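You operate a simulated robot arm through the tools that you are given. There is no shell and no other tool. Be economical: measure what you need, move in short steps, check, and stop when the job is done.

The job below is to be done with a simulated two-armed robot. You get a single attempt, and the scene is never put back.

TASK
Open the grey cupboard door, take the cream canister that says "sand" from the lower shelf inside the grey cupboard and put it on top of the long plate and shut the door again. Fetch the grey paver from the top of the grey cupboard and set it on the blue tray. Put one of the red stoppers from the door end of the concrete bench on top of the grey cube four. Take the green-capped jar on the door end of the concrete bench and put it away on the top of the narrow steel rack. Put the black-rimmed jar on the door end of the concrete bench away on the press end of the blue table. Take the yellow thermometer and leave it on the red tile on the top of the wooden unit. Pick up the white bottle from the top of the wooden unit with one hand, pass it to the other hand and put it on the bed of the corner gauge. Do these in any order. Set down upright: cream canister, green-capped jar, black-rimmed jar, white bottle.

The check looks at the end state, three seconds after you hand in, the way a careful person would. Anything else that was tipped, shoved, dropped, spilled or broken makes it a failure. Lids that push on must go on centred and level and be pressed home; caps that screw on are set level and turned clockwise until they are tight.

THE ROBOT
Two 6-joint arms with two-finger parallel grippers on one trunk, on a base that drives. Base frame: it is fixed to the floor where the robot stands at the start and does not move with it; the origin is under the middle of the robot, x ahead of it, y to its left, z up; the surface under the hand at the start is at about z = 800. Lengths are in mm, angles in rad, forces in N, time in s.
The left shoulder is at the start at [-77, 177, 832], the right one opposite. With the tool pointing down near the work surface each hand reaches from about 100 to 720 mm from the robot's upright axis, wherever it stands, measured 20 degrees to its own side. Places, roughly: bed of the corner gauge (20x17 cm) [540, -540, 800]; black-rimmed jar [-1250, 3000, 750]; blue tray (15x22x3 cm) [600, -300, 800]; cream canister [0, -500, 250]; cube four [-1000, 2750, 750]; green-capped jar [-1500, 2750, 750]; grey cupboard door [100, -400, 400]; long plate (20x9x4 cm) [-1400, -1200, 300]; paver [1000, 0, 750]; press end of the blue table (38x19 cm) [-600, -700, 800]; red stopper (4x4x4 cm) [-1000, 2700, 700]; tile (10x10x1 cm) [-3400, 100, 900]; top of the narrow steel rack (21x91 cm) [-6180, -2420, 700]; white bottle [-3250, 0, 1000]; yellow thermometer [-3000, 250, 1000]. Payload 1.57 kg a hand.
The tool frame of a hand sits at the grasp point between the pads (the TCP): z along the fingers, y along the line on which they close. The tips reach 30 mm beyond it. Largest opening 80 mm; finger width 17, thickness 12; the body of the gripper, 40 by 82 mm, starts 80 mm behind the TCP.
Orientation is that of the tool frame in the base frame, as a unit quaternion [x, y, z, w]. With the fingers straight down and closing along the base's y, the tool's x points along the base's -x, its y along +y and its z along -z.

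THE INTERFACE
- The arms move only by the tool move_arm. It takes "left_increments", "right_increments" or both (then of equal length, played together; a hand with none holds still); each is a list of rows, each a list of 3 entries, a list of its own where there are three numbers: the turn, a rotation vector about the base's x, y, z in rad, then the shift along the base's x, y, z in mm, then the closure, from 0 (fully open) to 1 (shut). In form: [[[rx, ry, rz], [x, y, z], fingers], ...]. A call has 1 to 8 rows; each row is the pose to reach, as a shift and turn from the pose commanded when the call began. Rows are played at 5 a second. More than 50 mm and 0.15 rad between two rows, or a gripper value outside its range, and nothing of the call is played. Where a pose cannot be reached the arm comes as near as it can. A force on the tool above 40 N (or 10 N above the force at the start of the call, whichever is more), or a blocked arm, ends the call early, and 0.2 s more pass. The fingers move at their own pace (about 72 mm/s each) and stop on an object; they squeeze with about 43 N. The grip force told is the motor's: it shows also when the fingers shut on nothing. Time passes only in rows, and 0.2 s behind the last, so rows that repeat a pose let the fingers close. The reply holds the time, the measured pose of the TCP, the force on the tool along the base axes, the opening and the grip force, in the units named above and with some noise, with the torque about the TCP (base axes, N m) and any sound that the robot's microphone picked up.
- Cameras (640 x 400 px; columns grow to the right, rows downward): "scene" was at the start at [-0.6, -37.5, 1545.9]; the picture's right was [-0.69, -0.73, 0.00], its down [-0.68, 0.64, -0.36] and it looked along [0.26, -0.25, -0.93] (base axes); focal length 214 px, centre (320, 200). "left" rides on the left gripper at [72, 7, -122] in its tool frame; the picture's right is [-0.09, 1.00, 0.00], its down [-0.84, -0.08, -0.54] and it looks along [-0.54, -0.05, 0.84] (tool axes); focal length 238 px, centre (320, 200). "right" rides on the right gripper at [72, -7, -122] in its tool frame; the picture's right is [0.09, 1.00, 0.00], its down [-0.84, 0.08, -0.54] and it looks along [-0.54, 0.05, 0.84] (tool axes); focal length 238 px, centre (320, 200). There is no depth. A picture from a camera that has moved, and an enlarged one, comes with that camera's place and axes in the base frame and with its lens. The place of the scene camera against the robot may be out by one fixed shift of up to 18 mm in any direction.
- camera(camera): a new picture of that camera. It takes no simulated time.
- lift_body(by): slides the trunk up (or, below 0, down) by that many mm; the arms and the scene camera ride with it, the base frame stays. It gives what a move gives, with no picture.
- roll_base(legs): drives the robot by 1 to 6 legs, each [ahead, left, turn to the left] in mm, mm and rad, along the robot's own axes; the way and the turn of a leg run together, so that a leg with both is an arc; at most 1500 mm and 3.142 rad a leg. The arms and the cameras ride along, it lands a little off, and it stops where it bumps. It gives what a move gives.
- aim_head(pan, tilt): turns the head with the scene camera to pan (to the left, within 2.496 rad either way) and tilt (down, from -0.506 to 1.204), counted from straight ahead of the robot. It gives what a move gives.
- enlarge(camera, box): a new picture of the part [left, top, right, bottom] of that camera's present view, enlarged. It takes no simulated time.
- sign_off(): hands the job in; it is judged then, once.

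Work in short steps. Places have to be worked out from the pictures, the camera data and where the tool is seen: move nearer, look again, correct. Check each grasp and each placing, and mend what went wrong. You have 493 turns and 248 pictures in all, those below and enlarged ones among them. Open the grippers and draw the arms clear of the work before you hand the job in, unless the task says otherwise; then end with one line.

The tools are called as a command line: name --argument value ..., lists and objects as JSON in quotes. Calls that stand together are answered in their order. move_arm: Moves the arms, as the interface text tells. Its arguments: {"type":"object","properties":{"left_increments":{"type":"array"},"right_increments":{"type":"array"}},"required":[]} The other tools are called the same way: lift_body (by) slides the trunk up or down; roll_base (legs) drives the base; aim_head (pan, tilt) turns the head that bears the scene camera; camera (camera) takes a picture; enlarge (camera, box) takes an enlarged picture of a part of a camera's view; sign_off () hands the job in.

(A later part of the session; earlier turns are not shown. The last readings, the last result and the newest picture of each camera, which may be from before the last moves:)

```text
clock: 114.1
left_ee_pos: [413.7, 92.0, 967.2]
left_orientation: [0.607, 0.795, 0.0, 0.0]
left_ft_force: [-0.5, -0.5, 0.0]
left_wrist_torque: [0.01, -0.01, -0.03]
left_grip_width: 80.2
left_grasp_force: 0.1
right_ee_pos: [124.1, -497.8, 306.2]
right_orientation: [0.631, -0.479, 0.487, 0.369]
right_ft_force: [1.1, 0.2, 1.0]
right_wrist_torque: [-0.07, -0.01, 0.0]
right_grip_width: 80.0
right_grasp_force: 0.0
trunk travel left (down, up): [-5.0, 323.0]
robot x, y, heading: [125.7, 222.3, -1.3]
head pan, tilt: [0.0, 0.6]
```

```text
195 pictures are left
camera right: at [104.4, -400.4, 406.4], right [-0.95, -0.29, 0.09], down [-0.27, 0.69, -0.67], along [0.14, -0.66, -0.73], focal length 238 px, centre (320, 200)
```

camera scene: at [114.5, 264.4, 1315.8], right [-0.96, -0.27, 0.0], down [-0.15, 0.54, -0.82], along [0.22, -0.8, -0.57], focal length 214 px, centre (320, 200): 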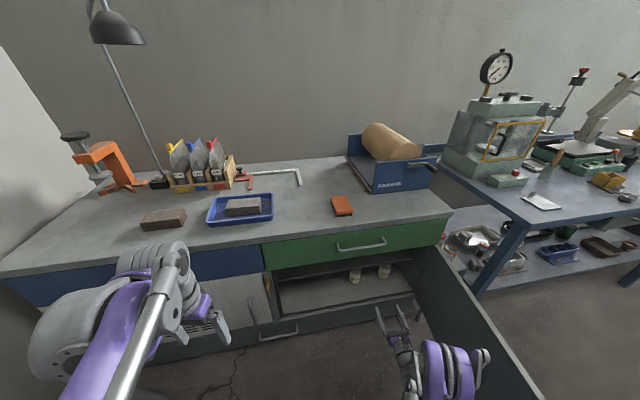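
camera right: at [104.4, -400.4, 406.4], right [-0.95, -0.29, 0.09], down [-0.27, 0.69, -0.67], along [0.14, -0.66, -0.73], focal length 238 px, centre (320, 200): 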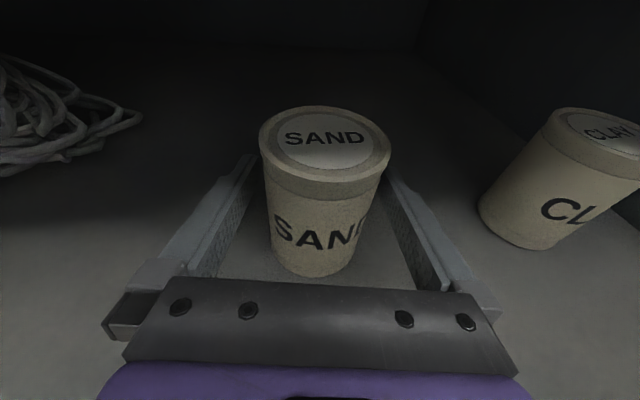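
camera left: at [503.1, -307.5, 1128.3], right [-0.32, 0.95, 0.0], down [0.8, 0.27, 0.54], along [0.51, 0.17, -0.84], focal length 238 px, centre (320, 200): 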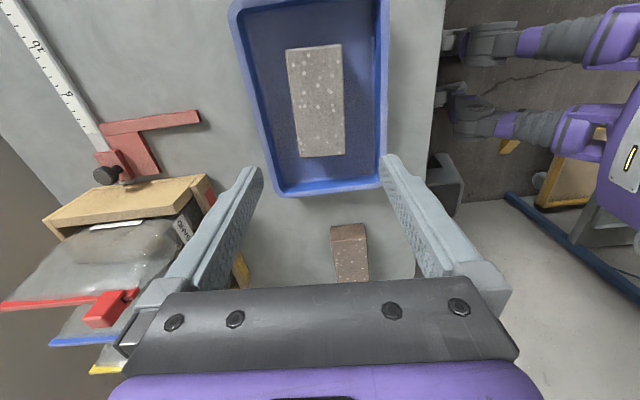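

Canister stands between the pads. Close.

move_arm --right_increments '[[[0, 0, 0], [0, 0, 0], 0.4], [[0, 0, 0], [0, 0, 0], 0.7], [[0, 0, 0], [0, 0, 0], 1], [[0, 0, 0], [0, 0, 0], 1], [[0, 0, 0], [0, 0, 0], 1]]'

move_arm --right_increments '[[[0, 0, 0], [0, 0, 8], 1], [[0, 0, 0], [0, 0, 20], 1], [[0, 0, 0], [0, 0, 30], 1]]'

camera --camera "right"

```text
clock: 115.3
left_ee_pos: [414.3, 90.9, 967.1]
left_orientation: [0.607, 0.794, 0.0, 0.0]
left_ft_force: [0.1, 0.7, 1.1]
left_wrist_torque: [-0.05, -0.02, -0.01]
left_grip_width: 79.9
left_grasp_force: 0.0
right_ee_pos: [125.0, -498.0, 305.1]
right_orientation: [0.631, -0.478, 0.487, 0.369]
right_ft_force: [-0.5, -1.7, 1.0]
right_wrist_torque: [0.0, -0.04, -0.03]
right_grip_width: 58.8
right_grasp_force: 43.1
trunk travel left (down, up): [-5.0, 323.0]
robot x, y, heading: [124.7, 220.4, -1.301]
head pan, tilt: [0.0, 0.6]
```

```text
clock: 116.1
left_ee_pos: [414.3, 91.1, 968.0]
left_orientation: [0.607, 0.794, 0.001, -0.001]
left_ft_force: [0.0, 0.1, 0.1]
left_wrist_torque: [-0.01, -0.01, 0.0]
left_grip_width: 79.8
left_grasp_force: 0.2
right_ee_pos: [124.9, -498.7, 333.1]
right_orientation: [0.63, -0.479, 0.487, 0.369]
right_ft_force: [-0.1, 0.1, -2.7]
right_wrist_torque: [-0.03, -0.02, -0.02]
right_grip_width: 58.5
right_grasp_force: 43.1
trunk travel left (down, up): [-5.0, 323.0]
robot x, y, heading: [126.3, 224.8, -1.299]
head pan, tilt: [0.0, 0.6]
```

```text
194 pictures are left
camera right: at [103.7, -401.1, 434.2], right [-0.95, -0.29, 0.09], down [-0.27, 0.69, -0.67], along [0.14, -0.66, -0.73], focal length 238 px, centre (320, 200)
```

right: 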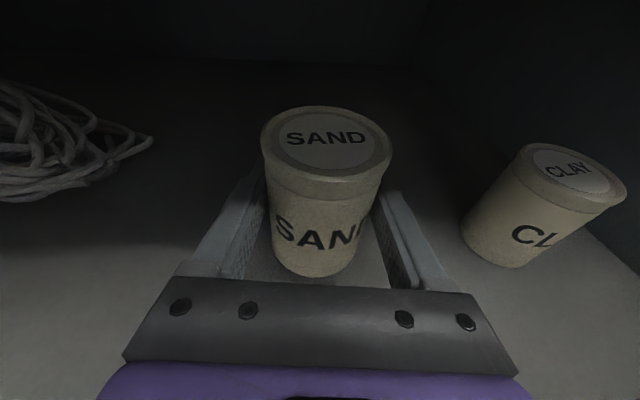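

Canister is held (≈0.28 kg). Back out straight, and go round the open door to the blue table, keeping well out.

roll_base --legs '[[-450, 0, 0], [0, 0, 0.2], [-580, -200, 0]]'

roll_base --legs '[[0, -1500, 0], [0, -200, 0], [450, 0, 0]]'

aim_head --pan 0 --tilt 0.6

camera --camera "scene"

```text
clock: 122.6
left_ee_pos: [-129.2, 1013.0, 967.9]
left_orientation: [0.525, 0.851, 0.0, 0.0]
left_ft_force: [0.1, 0.3, 0.4]
left_wrist_torque: [0.02, 0.04, -0.03]
left_grip_width: 79.9
left_grasp_force: 0.0
right_ee_pos: [-294.2, 376.4, 333.7]
right_orientation: [0.676, -0.413, 0.522, 0.318]
right_ft_force: [0.6, -0.4, -3.7]
right_wrist_torque: [0.03, -0.02, 0.0]
right_grip_width: 58.6
right_grasp_force: 42.9
trunk travel left (down, up): [-5.0, 323.0]
robot x, y, heading: [-440.5, 1088.2, -1.098]
head pan, tilt: [0.0, 0.6]
```

```text
clock: 140.1
left_ee_pos: [-1428.6, -155.7, 966.3]
left_orientation: [0.524, 0.852, 0.0, -0.001]
left_ft_force: [0.0, 0.3, 0.1]
left_wrist_torque: [0.03, 0.02, 0.0]
left_grip_width: 80.1
left_grasp_force: 0.0
right_ee_pos: [-1591.9, -793.8, 333.2]
right_orientation: [0.677, -0.411, 0.522, 0.316]
right_ft_force: [0.0, -0.4, -4.1]
right_wrist_torque: [-0.03, 0.01, -0.02]
right_grip_width: 58.5
right_grasp_force: 43.2
trunk travel left (down, up): [-5.0, 323.0]
robot x, y, heading: [-1739.9, -83.9, -1.094]
head pan, tilt: [0.0, 0.6]
```

```text
clock: 140.7
left_ee_pos: [-1429.3, -155.3, 968.6]
left_orientation: [0.523, 0.852, 0.001, 0.0]
left_ft_force: [0.3, -0.4, 0.4]
left_wrist_torque: [-0.01, -0.01, 0.03]
left_grip_width: 80.1
left_grasp_force: 0.0
right_ee_pos: [-1591.1, -792.8, 334.5]
right_orientation: [0.676, -0.412, 0.522, 0.317]
right_ft_force: [-0.2, 0.3, -4.1]
right_wrist_torque: [-0.03, 0.0, -0.01]
right_grip_width: 58.5
right_grasp_force: 43.0
trunk travel left (down, up): [-5.0, 323.0]
robot x, y, heading: [-1735.0, -85.6, -1.095]
head pan, tilt: [0.0, 0.6]
```

```text
193 pictures are left
camera scene: at [-1693.5, -170.8, 1315.8], right [-0.89, -0.46, 0.0], down [-0.26, 0.5, -0.82], along [0.38, -0.73, -0.57], focal length 214 px, centre (320, 200)
```

scene: 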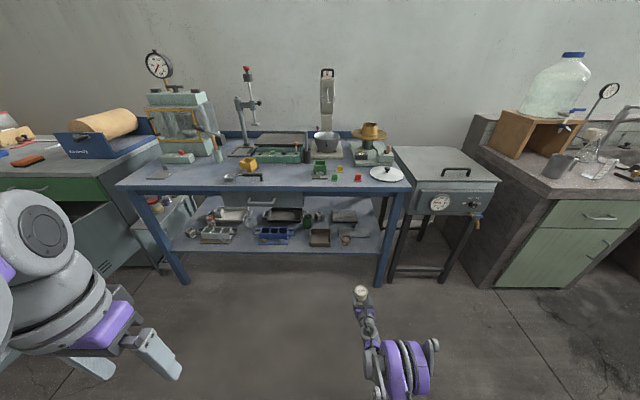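

enlarge --camera "scene" --box '[150, 180, 390, 290]'

enlarge --camera "scene" --box '[110, 120, 290, 220]'

```text
2.67 times, centred on (270, 235) of scene
camera zoom: at [-1693.5, -170.8, 1315.8], right [-0.89, -0.46, 0.0], down [-0.26, 0.5, -0.82], along [0.38, -0.73, -0.57], focal length 572 px, centre (453, 107)
```

zoom: 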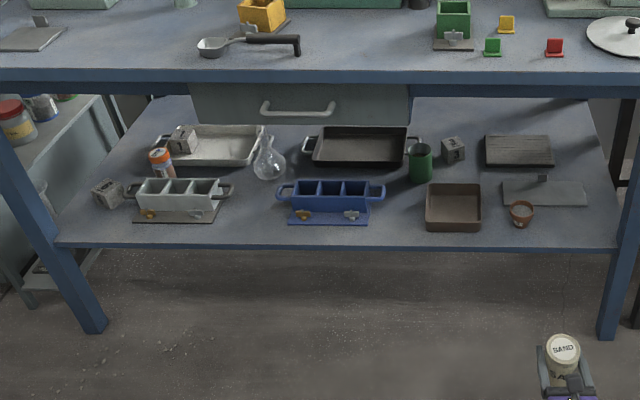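

```text
3.56 times, centred on (200, 170) of scene
camera zoom: at [-1693.5, -170.8, 1315.8], right [-0.89, -0.46, 0.0], down [-0.26, 0.5, -0.82], along [0.38, -0.73, -0.57], focal length 763 px, centre (747, 307)
```

zoom: 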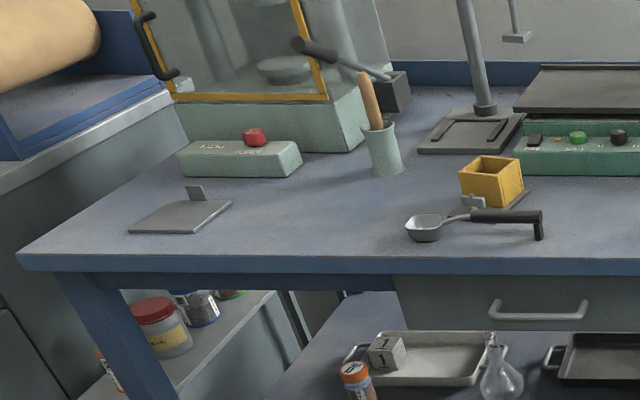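

The long plate is the grey one with a tab at ≈(-1401,-1262), shelf z≈290, with a small brown cup before it. Raise the trunk 90 mm so the canister clears the shelf and move closer for a detailed look.

lift_body --by 90

roll_base --legs '[[280, -40, 0]]'

camera --camera "right"

camera --camera "scene"

```text
clock: 142.0
left_ee_pos: [-1428.7, -156.2, 1058.9]
left_orientation: [0.523, 0.852, 0.0, 0.0]
left_ft_force: [-0.2, -0.3, -0.3]
left_wrist_torque: [0.03, 0.0, -0.01]
left_grip_width: 80.1
left_grasp_force: 0.0
right_ee_pos: [-1592.3, -793.6, 423.5]
right_orientation: [0.677, -0.411, 0.522, 0.316]
right_ft_force: [-0.9, -0.3, -3.8]
right_wrist_torque: [0.0, 0.0, -0.01]
right_grip_width: 58.3
right_grasp_force: 42.9
trunk travel left (down, up): [-95.0, 233.0]
robot x, y, heading: [-1734.7, -82.2, -1.092]
head pan, tilt: [0.0, 0.6]
```

```text
clock: 143.9
left_ee_pos: [-1337.0, -418.4, 1058.4]
left_orientation: [0.522, 0.853, 0.001, 0.0]
left_ft_force: [-0.2, 0.6, 0.2]
left_wrist_torque: [0.0, 0.03, 0.0]
left_grip_width: 80.0
left_grasp_force: 0.0
right_ee_pos: [-1498.3, -1056.0, 422.9]
right_orientation: [0.677, -0.41, 0.523, 0.316]
right_ft_force: [0.6, -1.1, -3.6]
right_wrist_torque: [0.02, 0.03, 0.03]
right_grip_width: 58.9
right_grasp_force: 42.8
trunk travel left (down, up): [-95.0, 233.0]
robot x, y, heading: [-1648.1, -347.4, -1.088]
head pan, tilt: [0.0, 0.6]
```

```text
190 pictures are left
camera right: at [-1538.9, -963.5, 523.9], right [-0.87, -0.48, 0.09], down [-0.41, 0.62, -0.67], along [0.27, -0.62, -0.74], focal length 238 px, centre (320, 200)
```

right: 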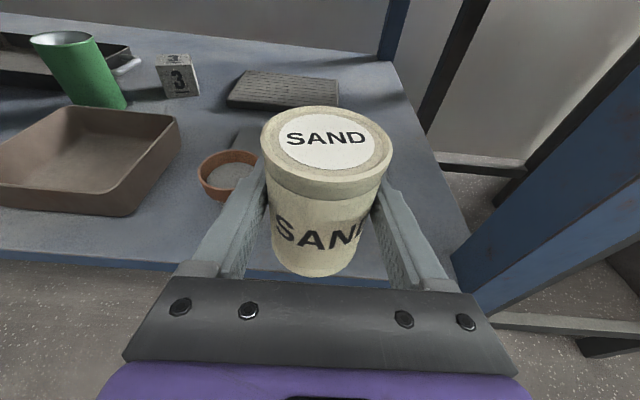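

```text
189 pictures are left
camera scene: at [-1614.4, -409.7, 1406.5], right [-0.89, -0.46, 0.0], down [-0.26, 0.5, -0.82], along [0.38, -0.73, -0.57], focal length 214 px, centre (320, 200)
```

scene: 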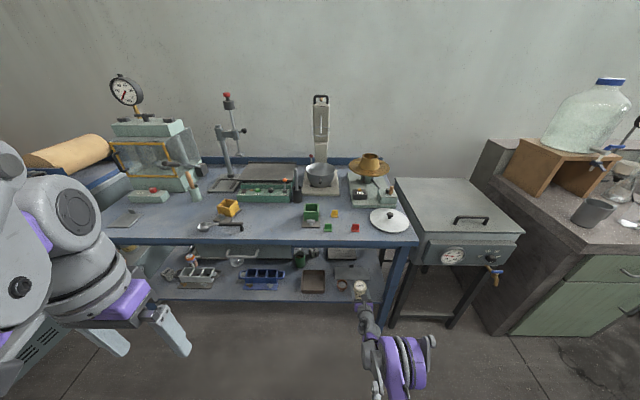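

The canister hides the plate in the wrist view; enlarge the scene view there.

enlarge --camera "scene" --box '[290, 235, 410, 310]'

```text
5.33 times, centred on (350, 272) of scene
camera zoom: at [-1614.4, -409.7, 1406.5], right [-0.89, -0.46, 0.0], down [-0.26, 0.5, -0.82], along [0.38, -0.73, -0.57], focal length 1144 px, centre (160, -187)
```

zoom: 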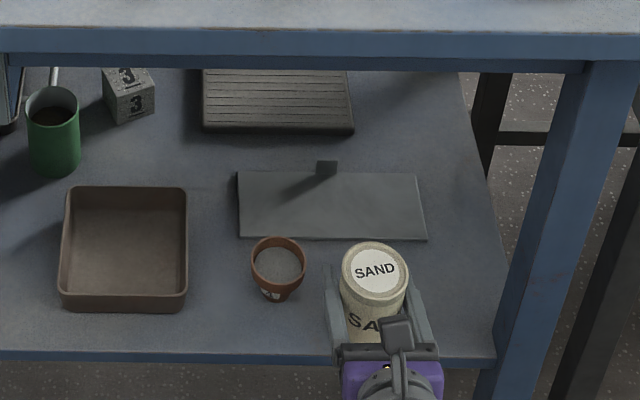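

Triangulation gives the shelf at z≈365 (plate top ≈370), so the canister must be higher. Raise 60 mm, then advance to above the plate's right half (target ≈(-1456,-1188)).

lift_body --by 60

roll_base --legs '[[126, -20, 0]]'

camera --camera "right"

enlarge --camera "scene" --box '[270, 230, 430, 330]'

```text
clock: 144.9
left_ee_pos: [-1336.8, -417.2, 1117.6]
left_orientation: [0.522, 0.853, 0.001, 0.0]
left_ft_force: [-0.9, 0.9, -0.1]
left_wrist_torque: [0.04, 0.01, -0.04]
left_grip_width: 80.1
left_grasp_force: 0.1
right_ee_pos: [-1497.5, -1054.5, 483.9]
right_orientation: [0.678, -0.41, 0.523, 0.315]
right_ft_force: [-0.2, 0.1, -3.2]
right_wrist_torque: [-0.01, 0.0, 0.0]
right_grip_width: 58.5
right_grasp_force: 42.7
trunk travel left (down, up): [-155.0, 173.0]
robot x, y, heading: [-1648.9, -346.0, -1.091]
head pan, tilt: [0.0, 0.6]
```

```text
clock: 146.2
left_ee_pos: [-1297.1, -539.2, 1117.0]
left_orientation: [0.522, 0.853, 0.001, 0.0]
left_ft_force: [1.1, -0.4, 0.5]
left_wrist_torque: [0.04, -0.02, -0.02]
left_grip_width: 80.0
left_grasp_force: 0.1
right_ee_pos: [-1458.7, -1176.2, 483.7]
right_orientation: [0.676, -0.411, 0.523, 0.317]
right_ft_force: [-0.6, 0.1, -2.8]
right_wrist_torque: [0.03, 0.0, -0.01]
right_grip_width: 58.5
right_grasp_force: 43.2
trunk travel left (down, up): [-155.0, 173.0]
robot x, y, heading: [-1606.7, -462.1, -1.095]
head pan, tilt: [0.0, 0.6]
```

```text
187 pictures are left
camera right: at [-1499.3, -1084.0, 583.7], right [-0.87, -0.48, 0.09], down [-0.41, 0.62, -0.67], along [0.27, -0.62, -0.74], focal length 238 px, centre (320, 200)
```

right: 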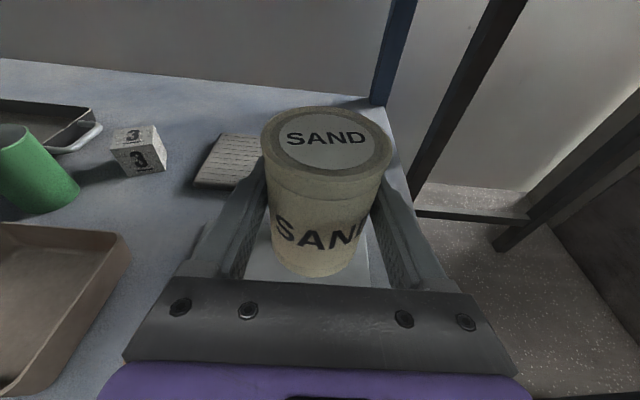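

```text
4.00 times, centred on (350, 280) of scene
camera zoom: at [-1580.9, -516.5, 1470.4], right [-0.89, -0.46, 0.0], down [-0.26, 0.5, -0.82], along [0.38, -0.73, -0.57], focal length 858 px, centre (200, -120)
```

zoom: 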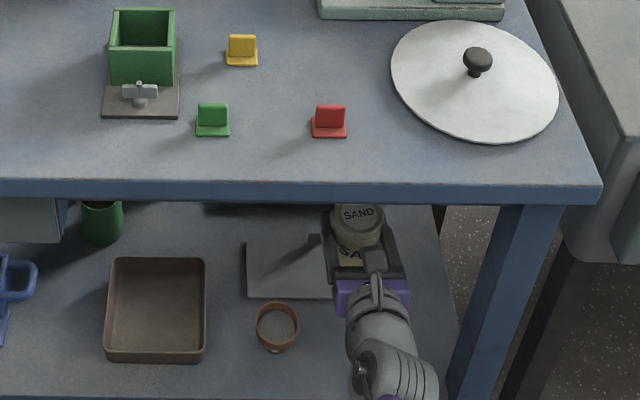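

Need ~14 mm deeper and 8 mm left for good centring in depth. Adjust with the arm, then lower with the trunk.

move_arm --right_increments '[[[0, 0, 0], [7, -4, 0], 1], [[0, 0, 0], [13.5, -8.7, 0], 1], [[0, 0, 0], [13.5, -8.7, 0], 1]]'

lift_body --by -54

camera --camera "right"

enlarge --camera "scene" --box '[270, 230, 430, 330]'

```text
clock: 147.0
left_ee_pos: [-1295.8, -537.7, 1116.5]
left_orientation: [0.523, 0.853, 0.0, 0.0]
left_ft_force: [0.0, -0.3, 0.2]
left_wrist_torque: [-0.01, -0.01, -0.04]
left_grip_width: 80.1
left_grasp_force: 0.2
right_ee_pos: [-1446.1, -1185.0, 484.6]
right_orientation: [0.677, -0.411, 0.523, 0.316]
right_ft_force: [1.2, -0.2, -3.2]
right_wrist_torque: [0.0, 0.02, -0.01]
right_grip_width: 58.6
right_grasp_force: 43.6
trunk travel left (down, up): [-155.0, 173.0]
robot x, y, heading: [-1607.9, -469.1, -1.091]
head pan, tilt: [0.0, 0.6]
```

```text
clock: 147.9
left_ee_pos: [-1295.8, -538.2, 1064.5]
left_orientation: [0.522, 0.853, 0.0, 0.0]
left_ft_force: [-0.4, 0.3, -0.4]
left_wrist_torque: [0.02, 0.0, 0.0]
left_grip_width: 80.0
left_grasp_force: 0.1
right_ee_pos: [-1445.7, -1183.7, 430.4]
right_orientation: [0.676, -0.411, 0.523, 0.317]
right_ft_force: [-0.2, 0.5, -3.6]
right_wrist_torque: [0.0, -0.01, -0.01]
right_grip_width: 58.7
right_grasp_force: 43.2
trunk travel left (down, up): [-101.0, 227.0]
robot x, y, heading: [-1606.2, -469.4, -1.09]
head pan, tilt: [0.0, 0.6]
```

```text
185 pictures are left
camera right: at [-1485.9, -1092.3, 530.4], right [-0.87, -0.48, 0.09], down [-0.41, 0.62, -0.67], along [0.27, -0.62, -0.73], focal length 238 px, centre (320, 200)
```

right: 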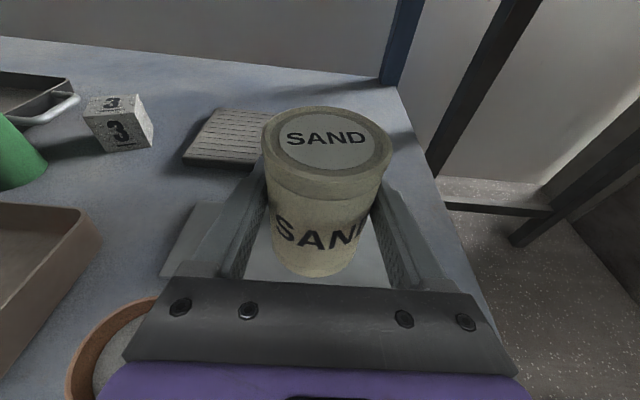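

```text
4.00 times, centred on (350, 280) of scene
camera zoom: at [-1575.1, -527.3, 1413.3], right [-0.89, -0.46, 0.0], down [-0.26, 0.5, -0.82], along [0.38, -0.73, -0.57], focal length 858 px, centre (200, -120)
```

zoom: 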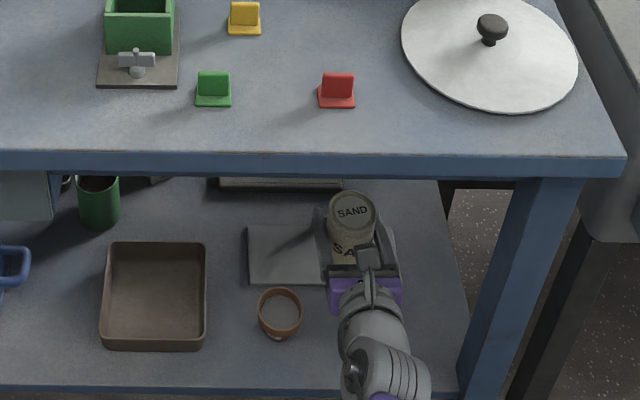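

Plate under the canister, cup clear. Lower in small steps to contact.

lift_body --by -10

```text
clock: 148.5
left_ee_pos: [-1296.4, -537.2, 1053.6]
left_orientation: [0.522, 0.853, 0.001, 0.0]
left_ft_force: [0.8, 0.3, 0.0]
left_wrist_torque: [-0.02, 0.0, 0.01]
left_grip_width: 79.9
left_grasp_force: 0.1
right_ee_pos: [-1446.0, -1186.0, 420.2]
right_orientation: [0.677, -0.41, 0.523, 0.316]
right_ft_force: [-0.1, -0.2, -3.9]
right_wrist_torque: [-0.01, 0.01, 0.0]
right_grip_width: 58.7
right_grasp_force: 43.1
trunk travel left (down, up): [-91.0, 237.0]
robot x, y, heading: [-1606.8, -464.7, -1.095]
head pan, tilt: [0.0, 0.6]
```

lift_body --by -6

camera --camera "right"

```text
clock: 149.1
left_ee_pos: [-1297.7, -537.8, 1048.2]
left_orientation: [0.522, 0.853, 0.0, 0.0]
left_ft_force: [0.0, 0.1, -0.8]
left_wrist_torque: [-0.04, -0.01, 0.03]
left_grip_width: 80.0
left_grasp_force: 0.1
right_ee_pos: [-1445.5, -1184.7, 414.4]
right_orientation: [0.677, -0.411, 0.522, 0.316]
right_ft_force: [0.7, -0.8, -3.7]
right_wrist_torque: [-0.03, -0.01, -0.02]
right_grip_width: 58.5
right_grasp_force: 42.6
trunk travel left (down, up): [-85.0, 243.0]
robot x, y, heading: [-1610.2, -464.0, -1.094]
head pan, tilt: [0.0, 0.6]
```

```text
183 pictures are left
camera right: at [-1486.0, -1092.3, 514.3], right [-0.87, -0.48, 0.09], down [-0.41, 0.62, -0.67], along [0.27, -0.62, -0.73], focal length 238 px, centre (320, 200)
```

right: 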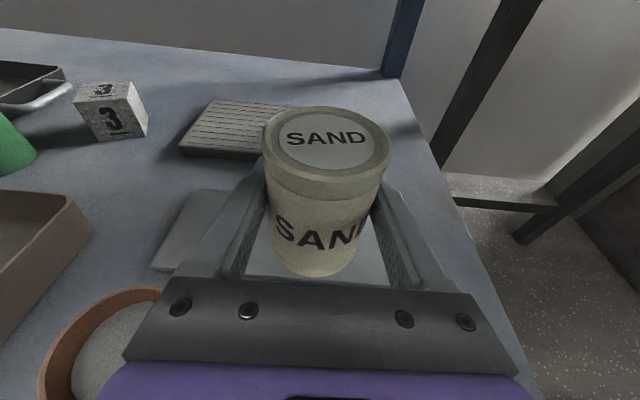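

Continue lowering slowly.

lift_body --by -8

lift_body --by -6

enlarge --camera "scene" --box '[300, 250, 400, 320]'

```text
clock: 149.6
left_ee_pos: [-1296.7, -538.4, 1039.9]
left_orientation: [0.522, 0.853, 0.0, 0.0]
left_ft_force: [0.3, 0.4, 0.1]
left_wrist_torque: [-0.03, 0.0, 0.0]
left_grip_width: 79.9
left_grasp_force: 0.0
right_ee_pos: [-1445.0, -1183.7, 405.3]
right_orientation: [0.677, -0.41, 0.524, 0.315]
right_ft_force: [0.9, -0.6, -3.5]
right_wrist_torque: [0.02, -0.02, 0.01]
right_grip_width: 58.6
right_grasp_force: 43.2
trunk travel left (down, up): [-77.0, 251.0]
robot x, y, heading: [-1605.0, -465.0, -1.097]
head pan, tilt: [0.0, 0.6]
```

```text
clock: 150.2
left_ee_pos: [-1296.1, -536.8, 1034.6]
left_orientation: [0.522, 0.853, 0.0, 0.0]
left_ft_force: [0.4, 0.0, -0.8]
left_wrist_torque: [0.03, -0.03, -0.03]
left_grip_width: 79.9
left_grasp_force: 0.2
right_ee_pos: [-1444.7, -1183.5, 399.6]
right_orientation: [0.677, -0.41, 0.524, 0.316]
right_ft_force: [-0.2, 0.0, -3.4]
right_wrist_torque: [0.0, -0.02, 0.01]
right_grip_width: 58.7
right_grasp_force: 42.9
trunk travel left (down, up): [-71.0, 257.0]
robot x, y, heading: [-1602.5, -464.7, -1.094]
head pan, tilt: [0.0, 0.6]
```

```text
5.71 times, centred on (350, 285) of scene
camera zoom: at [-1570.2, -536.8, 1379.5], right [-0.89, -0.46, 0.0], down [-0.26, 0.5, -0.82], along [0.38, -0.73, -0.57], focal length 1226 px, centre (149, -286)
```

zoom: 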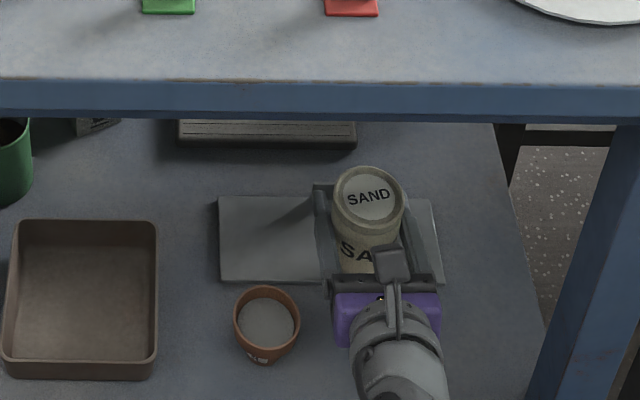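

Canister lies within the plate outline. Keep lowering.

lift_body --by -6

lift_body --by -5

lift_body --by -5

```text
clock: 150.7
left_ee_pos: [-1297.1, -537.4, 1027.9]
left_orientation: [0.522, 0.853, -0.001, 0.0]
left_ft_force: [0.7, 0.0, 0.9]
left_wrist_torque: [0.02, -0.01, 0.0]
left_grip_width: 80.1
left_grasp_force: 0.1
right_ee_pos: [-1445.8, -1184.4, 393.4]
right_orientation: [0.677, -0.411, 0.523, 0.317]
right_ft_force: [1.1, -0.4, -3.8]
right_wrist_torque: [-0.02, -0.01, 0.01]
right_grip_width: 58.7
right_grasp_force: 43.0
trunk travel left (down, up): [-65.0, 263.0]
robot x, y, heading: [-1605.5, -467.5, -1.091]
head pan, tilt: [0.0, 0.6]
```

```text
clock: 151.3
left_ee_pos: [-1297.5, -536.6, 1023.6]
left_orientation: [0.523, 0.853, 0.0, -0.001]
left_ft_force: [-0.2, 0.2, -1.0]
left_wrist_torque: [0.02, 0.01, 0.0]
left_grip_width: 80.2
left_grasp_force: 0.0
right_ee_pos: [-1445.9, -1184.4, 388.7]
right_orientation: [0.677, -0.41, 0.523, 0.316]
right_ft_force: [0.1, 0.5, -2.6]
right_wrist_torque: [-0.03, 0.03, 0.01]
right_grip_width: 58.6
right_grasp_force: 42.5
trunk travel left (down, up): [-60.0, 268.0]
robot x, y, heading: [-1607.0, -468.0, -1.09]
head pan, tilt: [0.0, 0.6]
```

```text
clock: 151.8
left_ee_pos: [-1296.8, -537.5, 1018.8]
left_orientation: [0.523, 0.852, 0.0, 0.0]
left_ft_force: [-0.2, 0.2, 0.2]
left_wrist_torque: [-0.04, 0.04, 0.04]
left_grip_width: 79.8
left_grasp_force: 0.0
right_ee_pos: [-1445.5, -1184.3, 382.2]
right_orientation: [0.677, -0.41, 0.523, 0.316]
right_ft_force: [0.5, 0.6, -2.8]
right_wrist_torque: [-0.01, -0.03, 0.01]
right_grip_width: 58.7
right_grasp_force: 43.4
trunk travel left (down, up): [-55.0, 273.0]
robot x, y, heading: [-1611.7, -468.2, -1.095]
head pan, tilt: [0.0, 0.6]
```

Not yet in contact (z 382); look again.

camera --camera "right"

enlarge --camera "scene" --box '[300, 250, 400, 320]'

```text
181 pictures are left
camera right: at [-1486.1, -1092.3, 484.2], right [-0.87, -0.48, 0.09], down [-0.41, 0.62, -0.67], along [0.27, -0.62, -0.73], focal length 238 px, centre (320, 200)
```

right: 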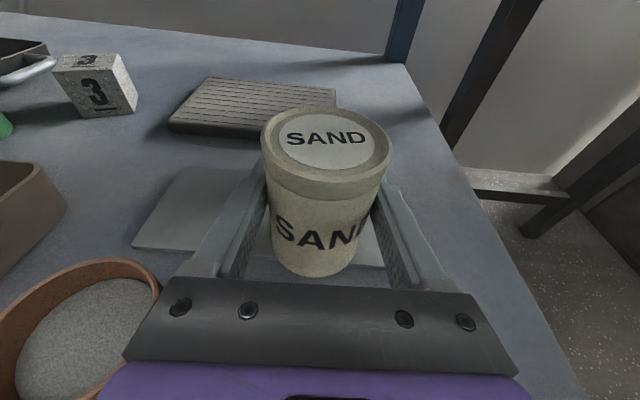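

```text
5.71 times, centred on (350, 285) of scene
camera zoom: at [-1567.5, -542.0, 1361.8], right [-0.89, -0.46, 0.0], down [-0.26, 0.5, -0.82], along [0.38, -0.73, -0.57], focal length 1226 px, centre (149, -286)
```

zoom: 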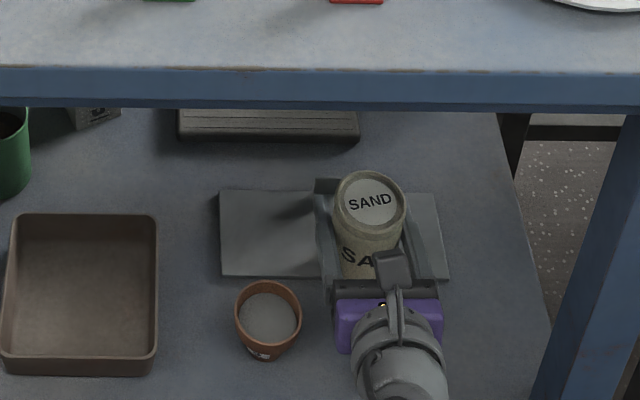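

The wrist view shows the canister would overhang the plate's front edge: re-triangulation (plate top z≈333) says go 17 mm deeper. Shift and continue lowering.

move_arm --right_increments '[[[0, 0, 0], [0.3, -9, 0], 1], [[0, 0, 0], [0.7, -18.8, 0], 1], [[0, 0, 0], [0.7, -18.8, 0], 1]]'

camera --camera "right"

enlarge --camera "scene" --box '[300, 250, 400, 320]'

```text
clock: 152.6
left_ee_pos: [-1297.2, -537.7, 1018.7]
left_orientation: [0.522, 0.853, 0.0, -0.001]
left_ft_force: [0.3, 0.0, 0.5]
left_wrist_torque: [-0.01, -0.04, 0.0]
left_grip_width: 79.9
left_grasp_force: 0.1
right_ee_pos: [-1445.1, -1203.7, 384.3]
right_orientation: [0.677, -0.411, 0.523, 0.316]
right_ft_force: [0.4, -0.3, -3.6]
right_wrist_torque: [0.01, -0.04, 0.02]
right_grip_width: 58.9
right_grasp_force: 43.4
trunk travel left (down, up): [-55.0, 273.0]
robot x, y, heading: [-1606.4, -466.3, -1.091]
head pan, tilt: [0.0, 0.6]
```

```text
179 pictures are left
camera right: at [-1485.7, -1111.1, 485.2], right [-0.87, -0.48, 0.09], down [-0.41, 0.62, -0.67], along [0.27, -0.62, -0.73], focal length 238 px, centre (320, 200)
```

right: 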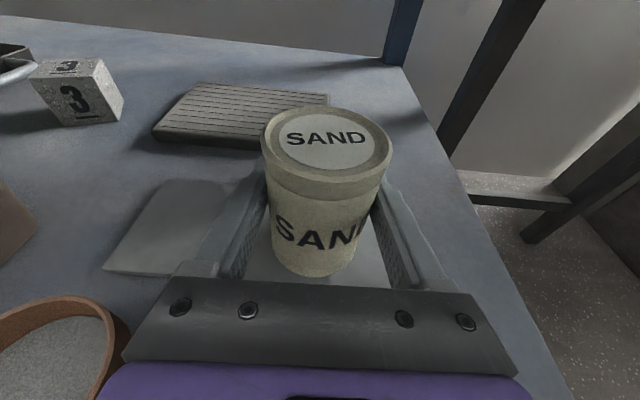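

```text
5.71 times, centred on (350, 285) of scene
camera zoom: at [-1567.4, -542.1, 1361.8], right [-0.89, -0.46, 0.0], down [-0.26, 0.5, -0.82], along [0.38, -0.73, -0.57], focal length 1226 px, centre (149, -286)
```

zoom: 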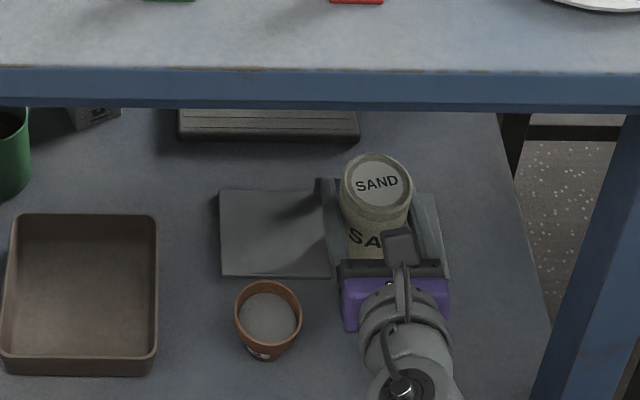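

Lower a bit more.

lift_body --by -6

lift_body --by -5

lift_body --by -5

camera --camera "right"

```text
clock: 153.2
left_ee_pos: [-1296.8, -536.4, 1011.9]
left_orientation: [0.522, 0.853, 0.0, 0.001]
left_ft_force: [-0.2, 0.3, -0.5]
left_wrist_torque: [-0.02, 0.0, -0.01]
left_grip_width: 79.8
left_grasp_force: 0.0
right_ee_pos: [-1444.9, -1204.1, 380.0]
right_orientation: [0.676, -0.41, 0.524, 0.317]
right_ft_force: [3.5, -5.8, 20.8]
right_wrist_torque: [0.34, 0.25, -0.02]
right_grip_width: 58.7
right_grasp_force: 42.4
trunk travel left (down, up): [-49.0, 279.0]
robot x, y, heading: [-1610.4, -468.0, -1.088]
head pan, tilt: [0.0, 0.6]
```

```text
clock: 153.6
left_ee_pos: [-1296.7, -535.2, 1011.0]
left_orientation: [0.523, 0.852, 0.0, 0.001]
left_ft_force: [-0.4, 0.1, -0.3]
left_wrist_torque: [0.01, 0.02, 0.0]
left_grip_width: 79.9
left_grasp_force: 0.0
right_ee_pos: [-1445.7, -1203.2, 379.0]
right_orientation: [0.675, -0.411, 0.523, 0.318]
right_ft_force: [-2.1, 7.1, 24.6]
right_wrist_torque: [0.42, 0.28, -0.11]
right_grip_width: 58.6
right_grasp_force: 43.1
trunk travel left (down, up): [-46.0, 282.0]
robot x, y, heading: [-1607.2, -464.3, -1.094]
head pan, tilt: [0.0, 0.6]
stopped: the force on the tool passed its limit at 47 N (the readings are from after the stop); the commanded pose is now the measured one
```

```text
clock: 153.9
left_ee_pos: [-1297.0, -534.7, 1008.4]
left_orientation: [0.523, 0.853, 0.0, 0.002]
left_ft_force: [0.6, 0.1, -0.8]
left_wrist_torque: [0.02, 0.01, -0.03]
left_grip_width: 79.9
left_grasp_force: 0.1
right_ee_pos: [-1444.5, -1203.3, 377.9]
right_orientation: [0.674, -0.411, 0.524, 0.319]
right_ft_force: [-2.2, 7.1, 27.3]
right_wrist_torque: [0.21, 0.02, -0.06]
right_grip_width: 58.1
right_grasp_force: 42.8
trunk travel left (down, up): [-44.0, 284.0]
robot x, y, heading: [-1605.3, -466.9, -1.093]
head pan, tilt: [0.0, 0.6]
stopped: the force on the tool passed its limit at 57 N (the readings are from after the stop); the commanded pose is now the measured one
```

```text
177 pictures are left
camera right: at [-1485.2, -1111.1, 478.0], right [-0.87, -0.48, 0.09], down [-0.4, 0.62, -0.68], along [0.27, -0.63, -0.73], focal length 238 px, centre (320, 200)
```

right: 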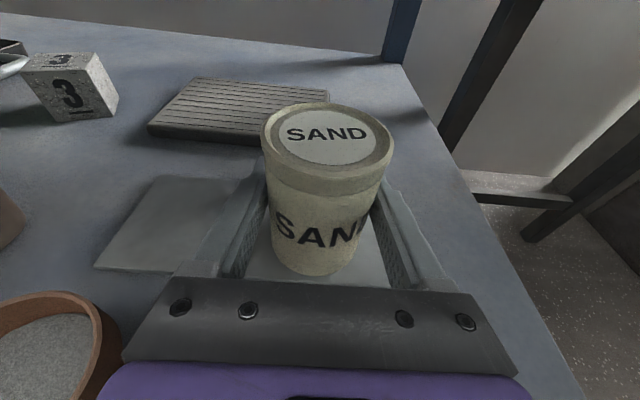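

Contact made: canister is on the plate. Unload slightly, release, and withdraw straight back.

move_arm --right_increments '[[[0, 0, 0], [0, 0, 2], 1], [[0, 0, 0], [0, 0, 2], 0.7], [[0, 0, 0], [0, 0, 2], 0.3], [[0, 0, 0], [0, 0, 2], 0.0], [[0, 0, 0], [0, 0, 2], 0.0]]'

camera --camera "right"

```text
clock: 155.1
left_ee_pos: [-1296.4, -538.3, 1007.4]
left_orientation: [0.523, 0.852, 0.001, -0.001]
left_ft_force: [-0.4, 0.1, -0.6]
left_wrist_torque: [-0.02, 0.02, -0.03]
left_grip_width: 79.9
left_grasp_force: 0.0
right_ee_pos: [-1444.5, -1203.7, 376.1]
right_orientation: [0.675, -0.411, 0.524, 0.318]
right_ft_force: [-1.1, 0.1, 0.1]
right_wrist_torque: [0.0, 0.0, -0.01]
right_grip_width: 79.9
right_grasp_force: 0.1
trunk travel left (down, up): [-44.0, 284.0]
robot x, y, heading: [-1606.9, -465.7, -1.089]
head pan, tilt: [0.0, 0.6]
```

```text
176 pictures are left
camera right: at [-1485.0, -1112.0, 477.1], right [-0.87, -0.48, 0.09], down [-0.41, 0.62, -0.67], along [0.27, -0.62, -0.73], focal length 238 px, centre (320, 200)
```

right: 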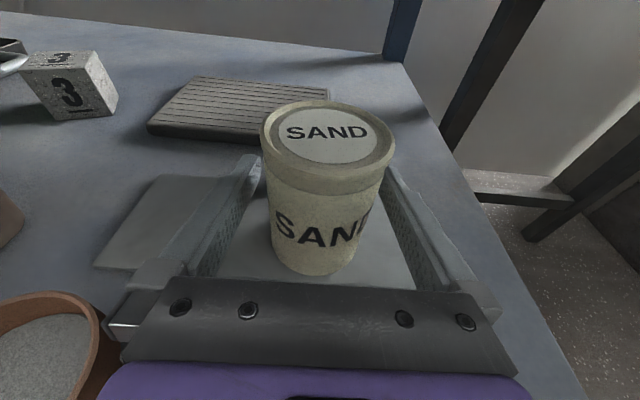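

Released and standing. Withdraw back and slightly up, fingers slightly narrowed.

move_arm --right_increments '[[[0, 0, 0], [-9, 18, 4], 0.08], [[0, 0, 0], [-22, 43, 10], 0.08], [[0, 0, 0], [-40, 77, 20], 0.08]]'

camera --camera "right"

```text
clock: 155.9
left_ee_pos: [-1297.0, -537.8, 1006.7]
left_orientation: [0.522, 0.853, 0.001, 0.0]
left_ft_force: [-0.2, 0.2, -0.4]
left_wrist_torque: [-0.02, -0.02, -0.02]
left_grip_width: 79.9
left_grasp_force: 0.1
right_ee_pos: [-1486.1, -1126.7, 397.3]
right_orientation: [0.675, -0.412, 0.523, 0.318]
right_ft_force: [-1.3, -0.4, -1.0]
right_wrist_torque: [-0.03, 0.02, -0.01]
right_grip_width: 73.5
right_grasp_force: 0.1
trunk travel left (down, up): [-44.0, 284.0]
robot x, y, heading: [-1604.9, -470.0, -1.09]
head pan, tilt: [0.0, 0.6]
```

```text
175 pictures are left
camera right: at [-1525.8, -1033.8, 497.6], right [-0.87, -0.48, 0.09], down [-0.41, 0.62, -0.67], along [0.27, -0.62, -0.73], focal length 238 px, centre (320, 200)
```

right: 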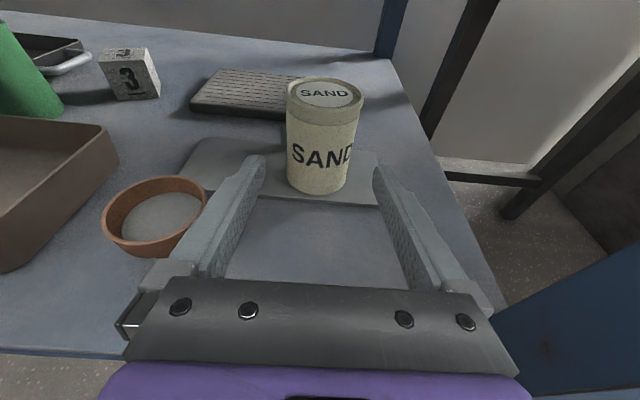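

Canister is fully on the plate. Close the fist, back away and swing round to the outer side of the open door to push it shut.

roll_base --legs '[[-420, 0, 0], [0, 0, 1.407], [593, -144, 0]]'

move_arm --right_increments '[[[0, 0, 0], [0, 0, 0], 0.6], [[0, 0, 0], [0, 0, 0], 1], [[0, 0, 0], [0, 0, 0], 1], [[0, 0, 0], [0, 0, 0], 1]]'

camera --camera "right"

camera --camera "scene"

```text
clock: 165.0
left_ee_pos: [-1051.4, 236.1, 1008.0]
left_orientation: [-0.147, 0.989, 0.001, -0.001]
left_ft_force: [-0.2, 0.4, -0.2]
left_wrist_torque: [0.03, 0.01, -0.01]
left_grip_width: 80.1
left_grasp_force: 0.1
right_ee_pos: [-505.4, -52.6, 398.1]
right_orientation: [0.782, 0.119, 0.605, -0.093]
right_ft_force: [-0.1, -0.1, 0.2]
right_wrist_torque: [0.03, 0.01, 0.0]
right_grip_width: 73.4
right_grasp_force: 0.1
trunk travel left (down, up): [-44.0, 284.0]
robot x, y, heading: [-1175.7, -56.6, 0.305]
head pan, tilt: [0.0, 0.6]
```

```text
clock: 166.0
left_ee_pos: [-1051.7, 236.7, 1007.2]
left_orientation: [-0.148, 0.989, 0.001, 0.0]
left_ft_force: [-0.4, -1.0, -0.7]
left_wrist_torque: [-0.02, 0.02, -0.01]
left_grip_width: 80.1
left_grasp_force: 0.1
right_ee_pos: [-505.4, -53.3, 396.5]
right_orientation: [0.781, 0.118, 0.606, -0.092]
right_ft_force: [0.3, 0.2, -0.1]
right_wrist_torque: [0.03, 0.01, 0.0]
right_grip_width: 0.2
right_grasp_force: 21.1
trunk travel left (down, up): [-44.0, 284.0]
robot x, y, heading: [-1172.5, -58.6, 0.304]
head pan, tilt: [0.0, 0.6]
```

```text
174 pictures are left
camera right: at [-602.5, -76.0, 497.3], right [0.32, -0.94, 0.09], down [-0.68, -0.29, -0.67], along [0.66, 0.15, -0.73], focal length 238 px, centre (320, 200)
```

right: 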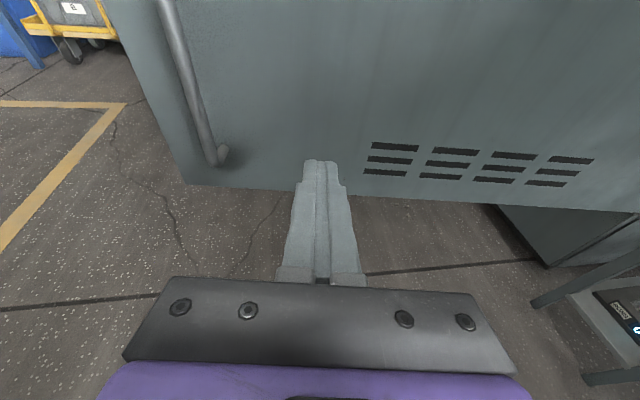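

```text
173 pictures are left
camera scene: at [-1090.8, -29.5, 1350.4], right [0.3, -0.95, 0.0], down [-0.54, -0.17, -0.83], along [0.79, 0.25, -0.56], focal length 214 px, centre (320, 200)
```

scene: 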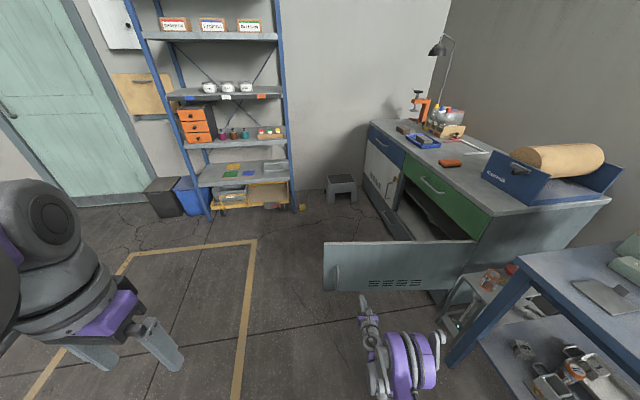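

Fist aims between handle and vents. Drive up to the door and begin turning about the hinge to push it closed.

roll_base --legs '[[116, 0, 0], [73, 67, -0.1], [73, 67, -0.1], [73, 67, -0.1]]'

camera --camera "right"

```text
clock: 169.8
left_ee_pos: [-672.0, 453.9, 1006.8]
left_orientation: [0.003, 1.0, 0.0, -0.002]
left_ft_force: [0.8, 0.1, -0.7]
left_wrist_torque: [0.02, 0.03, -0.04]
left_grip_width: 80.0
left_grasp_force: 0.1
right_ee_pos: [-235.3, 16.1, 397.2]
right_orientation: [0.791, 0.001, 0.612, -0.002]
right_ft_force: [0.2, 0.2, 0.4]
right_wrist_torque: [-0.04, -0.01, -0.04]
right_grip_width: 0.0
right_grasp_force: 21.3
trunk travel left (down, up): [-44.0, 284.0]
robot x, y, heading: [-876.5, 207.6, 0.004]
head pan, tilt: [0.0, 0.6]
```

```text
172 pictures are left
camera right: at [-335.2, 23.3, 497.2], right [0.02, -1.0, 0.09], down [-0.73, -0.08, -0.67], along [0.68, -0.05, -0.73], focal length 238 px, centre (320, 200)
```

right: 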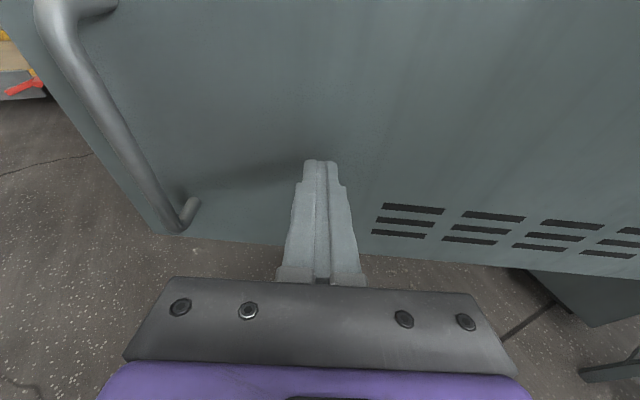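

Door is moving (≈1.1 rad left). Continue.

roll_base --legs '[[73, 67, -0.1], [73, 67, -0.1], [73, 67, -0.1], [73, 67, -0.1], [73, 67, -0.1]]'

camera --camera "right"

```text
clock: 174.6
left_ee_pos: [-146.5, 559.6, 1007.7]
left_orientation: [0.251, 0.968, 0.0, -0.001]
left_ft_force: [0.1, -0.9, 0.1]
left_wrist_torque: [0.01, 0.01, -0.02]
left_grip_width: 80.0
left_grasp_force: 0.1
right_ee_pos: [24.0, -35.8, 396.6]
right_orientation: [0.766, -0.196, 0.593, 0.151]
right_ft_force: [-0.1, -0.9, 0.0]
right_wrist_torque: [0.05, -0.02, 0.02]
right_grip_width: 0.1
right_grasp_force: 20.9
trunk travel left (down, up): [-44.0, 284.0]
robot x, y, heading: [-446.7, 445.0, -0.499]
head pan, tilt: [0.0, 0.6]
```

```text
171 pictures are left
camera right: at [-61.1, 19.1, 497.2], right [-0.46, -0.88, 0.09], down [-0.68, 0.29, -0.67], along [0.57, -0.37, -0.73], focal length 238 px, centre (320, 200)
```

right: 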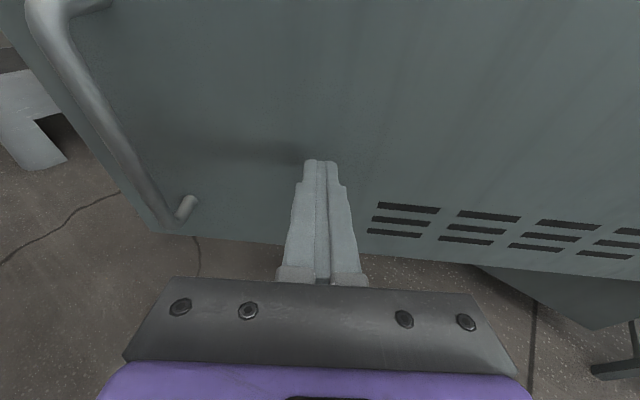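

≈0.6 rad left; five more legs.

roll_base --legs '[[73, 67, -0.1], [73, 67, -0.1], [73, 67, -0.1], [73, 67, -0.1], [73, 67, -0.1]]'

camera --camera "right"

```text
clock: 179.3
left_ee_pos: [359.9, 402.7, 1006.7]
left_orientation: [0.481, 0.877, 0.001, 0.0]
left_ft_force: [0.0, -0.4, -0.1]
left_wrist_torque: [-0.01, 0.02, 0.01]
left_grip_width: 80.1
left_grasp_force: 0.0
right_ee_pos: [228.0, -200.8, 396.4]
right_orientation: [0.695, -0.378, 0.537, 0.292]
right_ft_force: [0.0, 0.6, -0.6]
right_wrist_torque: [0.03, 0.01, -0.01]
right_grip_width: 0.2
right_grasp_force: 21.1
trunk travel left (down, up): [-44.0, 284.0]
robot x, y, heading: [44.9, 442.1, -0.998]
head pan, tilt: [0.0, 0.6]
```

```text
170 pictures are left
camera right: at [178.7, -113.3, 497.2], right [-0.82, -0.56, 0.09], down [-0.46, 0.58, -0.67], along [0.33, -0.6, -0.73], focal length 238 px, centre (320, 200)
```

right: 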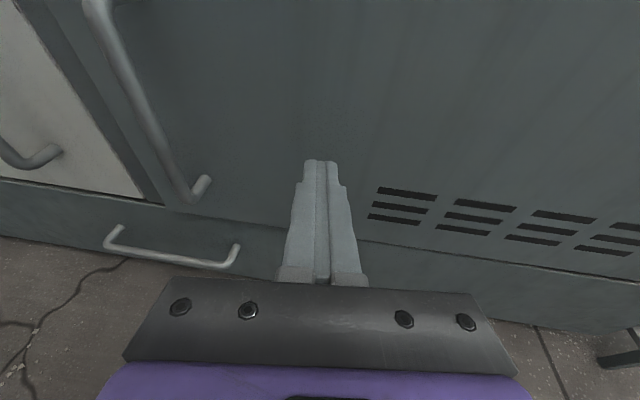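

Nearly closed (~52 mm left at the fist). Push the rest with the arm until force rises.

move_arm --right_increments '[[[0, 0, 0], [9, -18, 0], 1], [[0, 0, 0], [18, -36, 0], 1], [[0, 0, 0], [24, -47, 0], 1], [[0, 0, 0], [27, -53, 0], 1], [[0, 0, 0], [30, -59, 0], 1]]'

camera --camera "right"

```text
clock: 180.1
left_ee_pos: [360.0, 403.3, 1008.0]
left_orientation: [0.481, 0.877, 0.001, 0.0]
left_ft_force: [0.8, 0.1, 1.1]
left_wrist_torque: [0.01, -0.03, 0.0]
left_grip_width: 79.9
left_grasp_force: 0.2
right_ee_pos: [249.5, -242.3, 397.5]
right_orientation: [0.694, -0.378, 0.538, 0.292]
right_ft_force: [-6.2, 11.2, 2.9]
right_wrist_torque: [-0.12, -0.02, -0.12]
right_grip_width: 0.1
right_grasp_force: 21.2
trunk travel left (down, up): [-44.0, 284.0]
robot x, y, heading: [44.3, 444.1, -0.995]
head pan, tilt: [0.0, 0.6]
stopped in row 3 (right hand): the force on the tool passed its limit at 65 N (the readings are from after the stop); the commanded pose is now the measured one
```

```text
169 pictures are left
camera right: at [199.7, -154.4, 497.6], right [-0.82, -0.56, 0.09], down [-0.46, 0.57, -0.67], along [0.33, -0.6, -0.73], focal length 238 px, centre (320, 200)
```

right: 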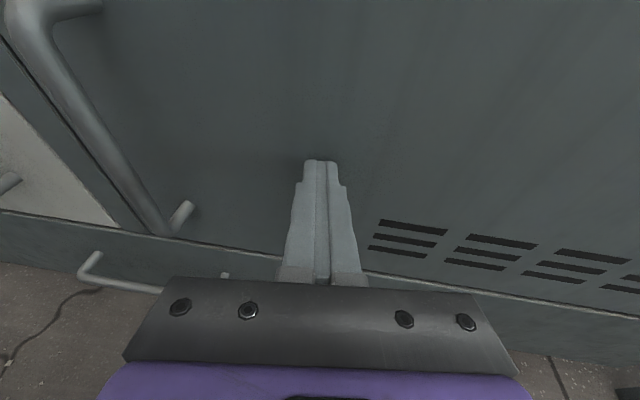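

Door shut (fist tip at the cabinet face). Back off, raise the trunk and check the door.

roll_base --legs '[[-350, -100, 0]]'

lift_body --by 231

camera --camera "scene"

```text
clock: 182.4
left_ee_pos: [81.7, 645.3, 1007.4]
left_orientation: [0.481, 0.877, 0.001, 0.001]
left_ft_force: [-0.3, 0.4, 0.2]
left_wrist_torque: [0.0, 0.01, 0.02]
left_grip_width: 79.9
left_grasp_force: 0.0
right_ee_pos: [-28.1, -2.0, 397.0]
right_orientation: [0.695, -0.377, 0.539, 0.291]
right_ft_force: [1.0, 0.8, -0.5]
right_wrist_torque: [-0.01, -0.03, -0.01]
right_grip_width: 0.1
right_grasp_force: 21.0
trunk travel left (down, up): [-44.0, 284.0]
robot x, y, heading: [-233.1, 685.1, -0.997]
head pan, tilt: [0.0, 0.6]
```

```text
clock: 184.8
left_ee_pos: [81.0, 645.4, 1238.4]
left_orientation: [0.48, 0.877, 0.001, -0.001]
left_ft_force: [-0.3, -0.5, -0.6]
left_wrist_torque: [-0.01, -0.01, 0.04]
left_grip_width: 80.1
left_grasp_force: 0.1
right_ee_pos: [-27.1, -0.1, 627.3]
right_orientation: [0.695, -0.378, 0.538, 0.292]
right_ft_force: [0.1, -0.5, -0.1]
right_wrist_torque: [-0.03, -0.01, 0.0]
right_grip_width: 0.1
right_grasp_force: 21.4
trunk travel left (down, up): [-275.0, 53.0]
robot x, y, heading: [-232.3, 686.1, -0.999]
head pan, tilt: [0.0, 0.6]
```

```text
168 pictures are left
camera scene: at [-208.1, 647.1, 1590.7], right [-0.84, -0.54, 0.0], down [-0.31, 0.47, -0.83], along [0.45, -0.69, -0.56], focal length 214 px, centre (320, 200)
```

scene: 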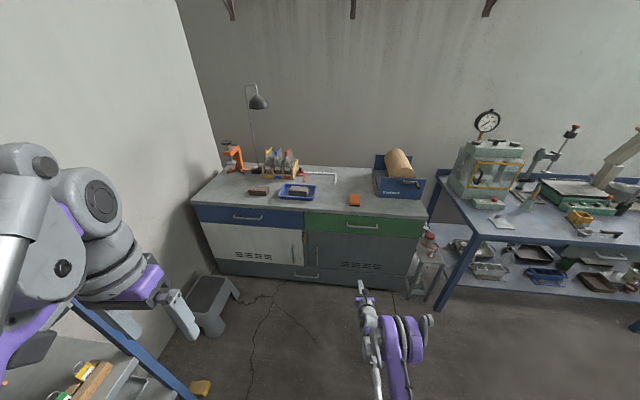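

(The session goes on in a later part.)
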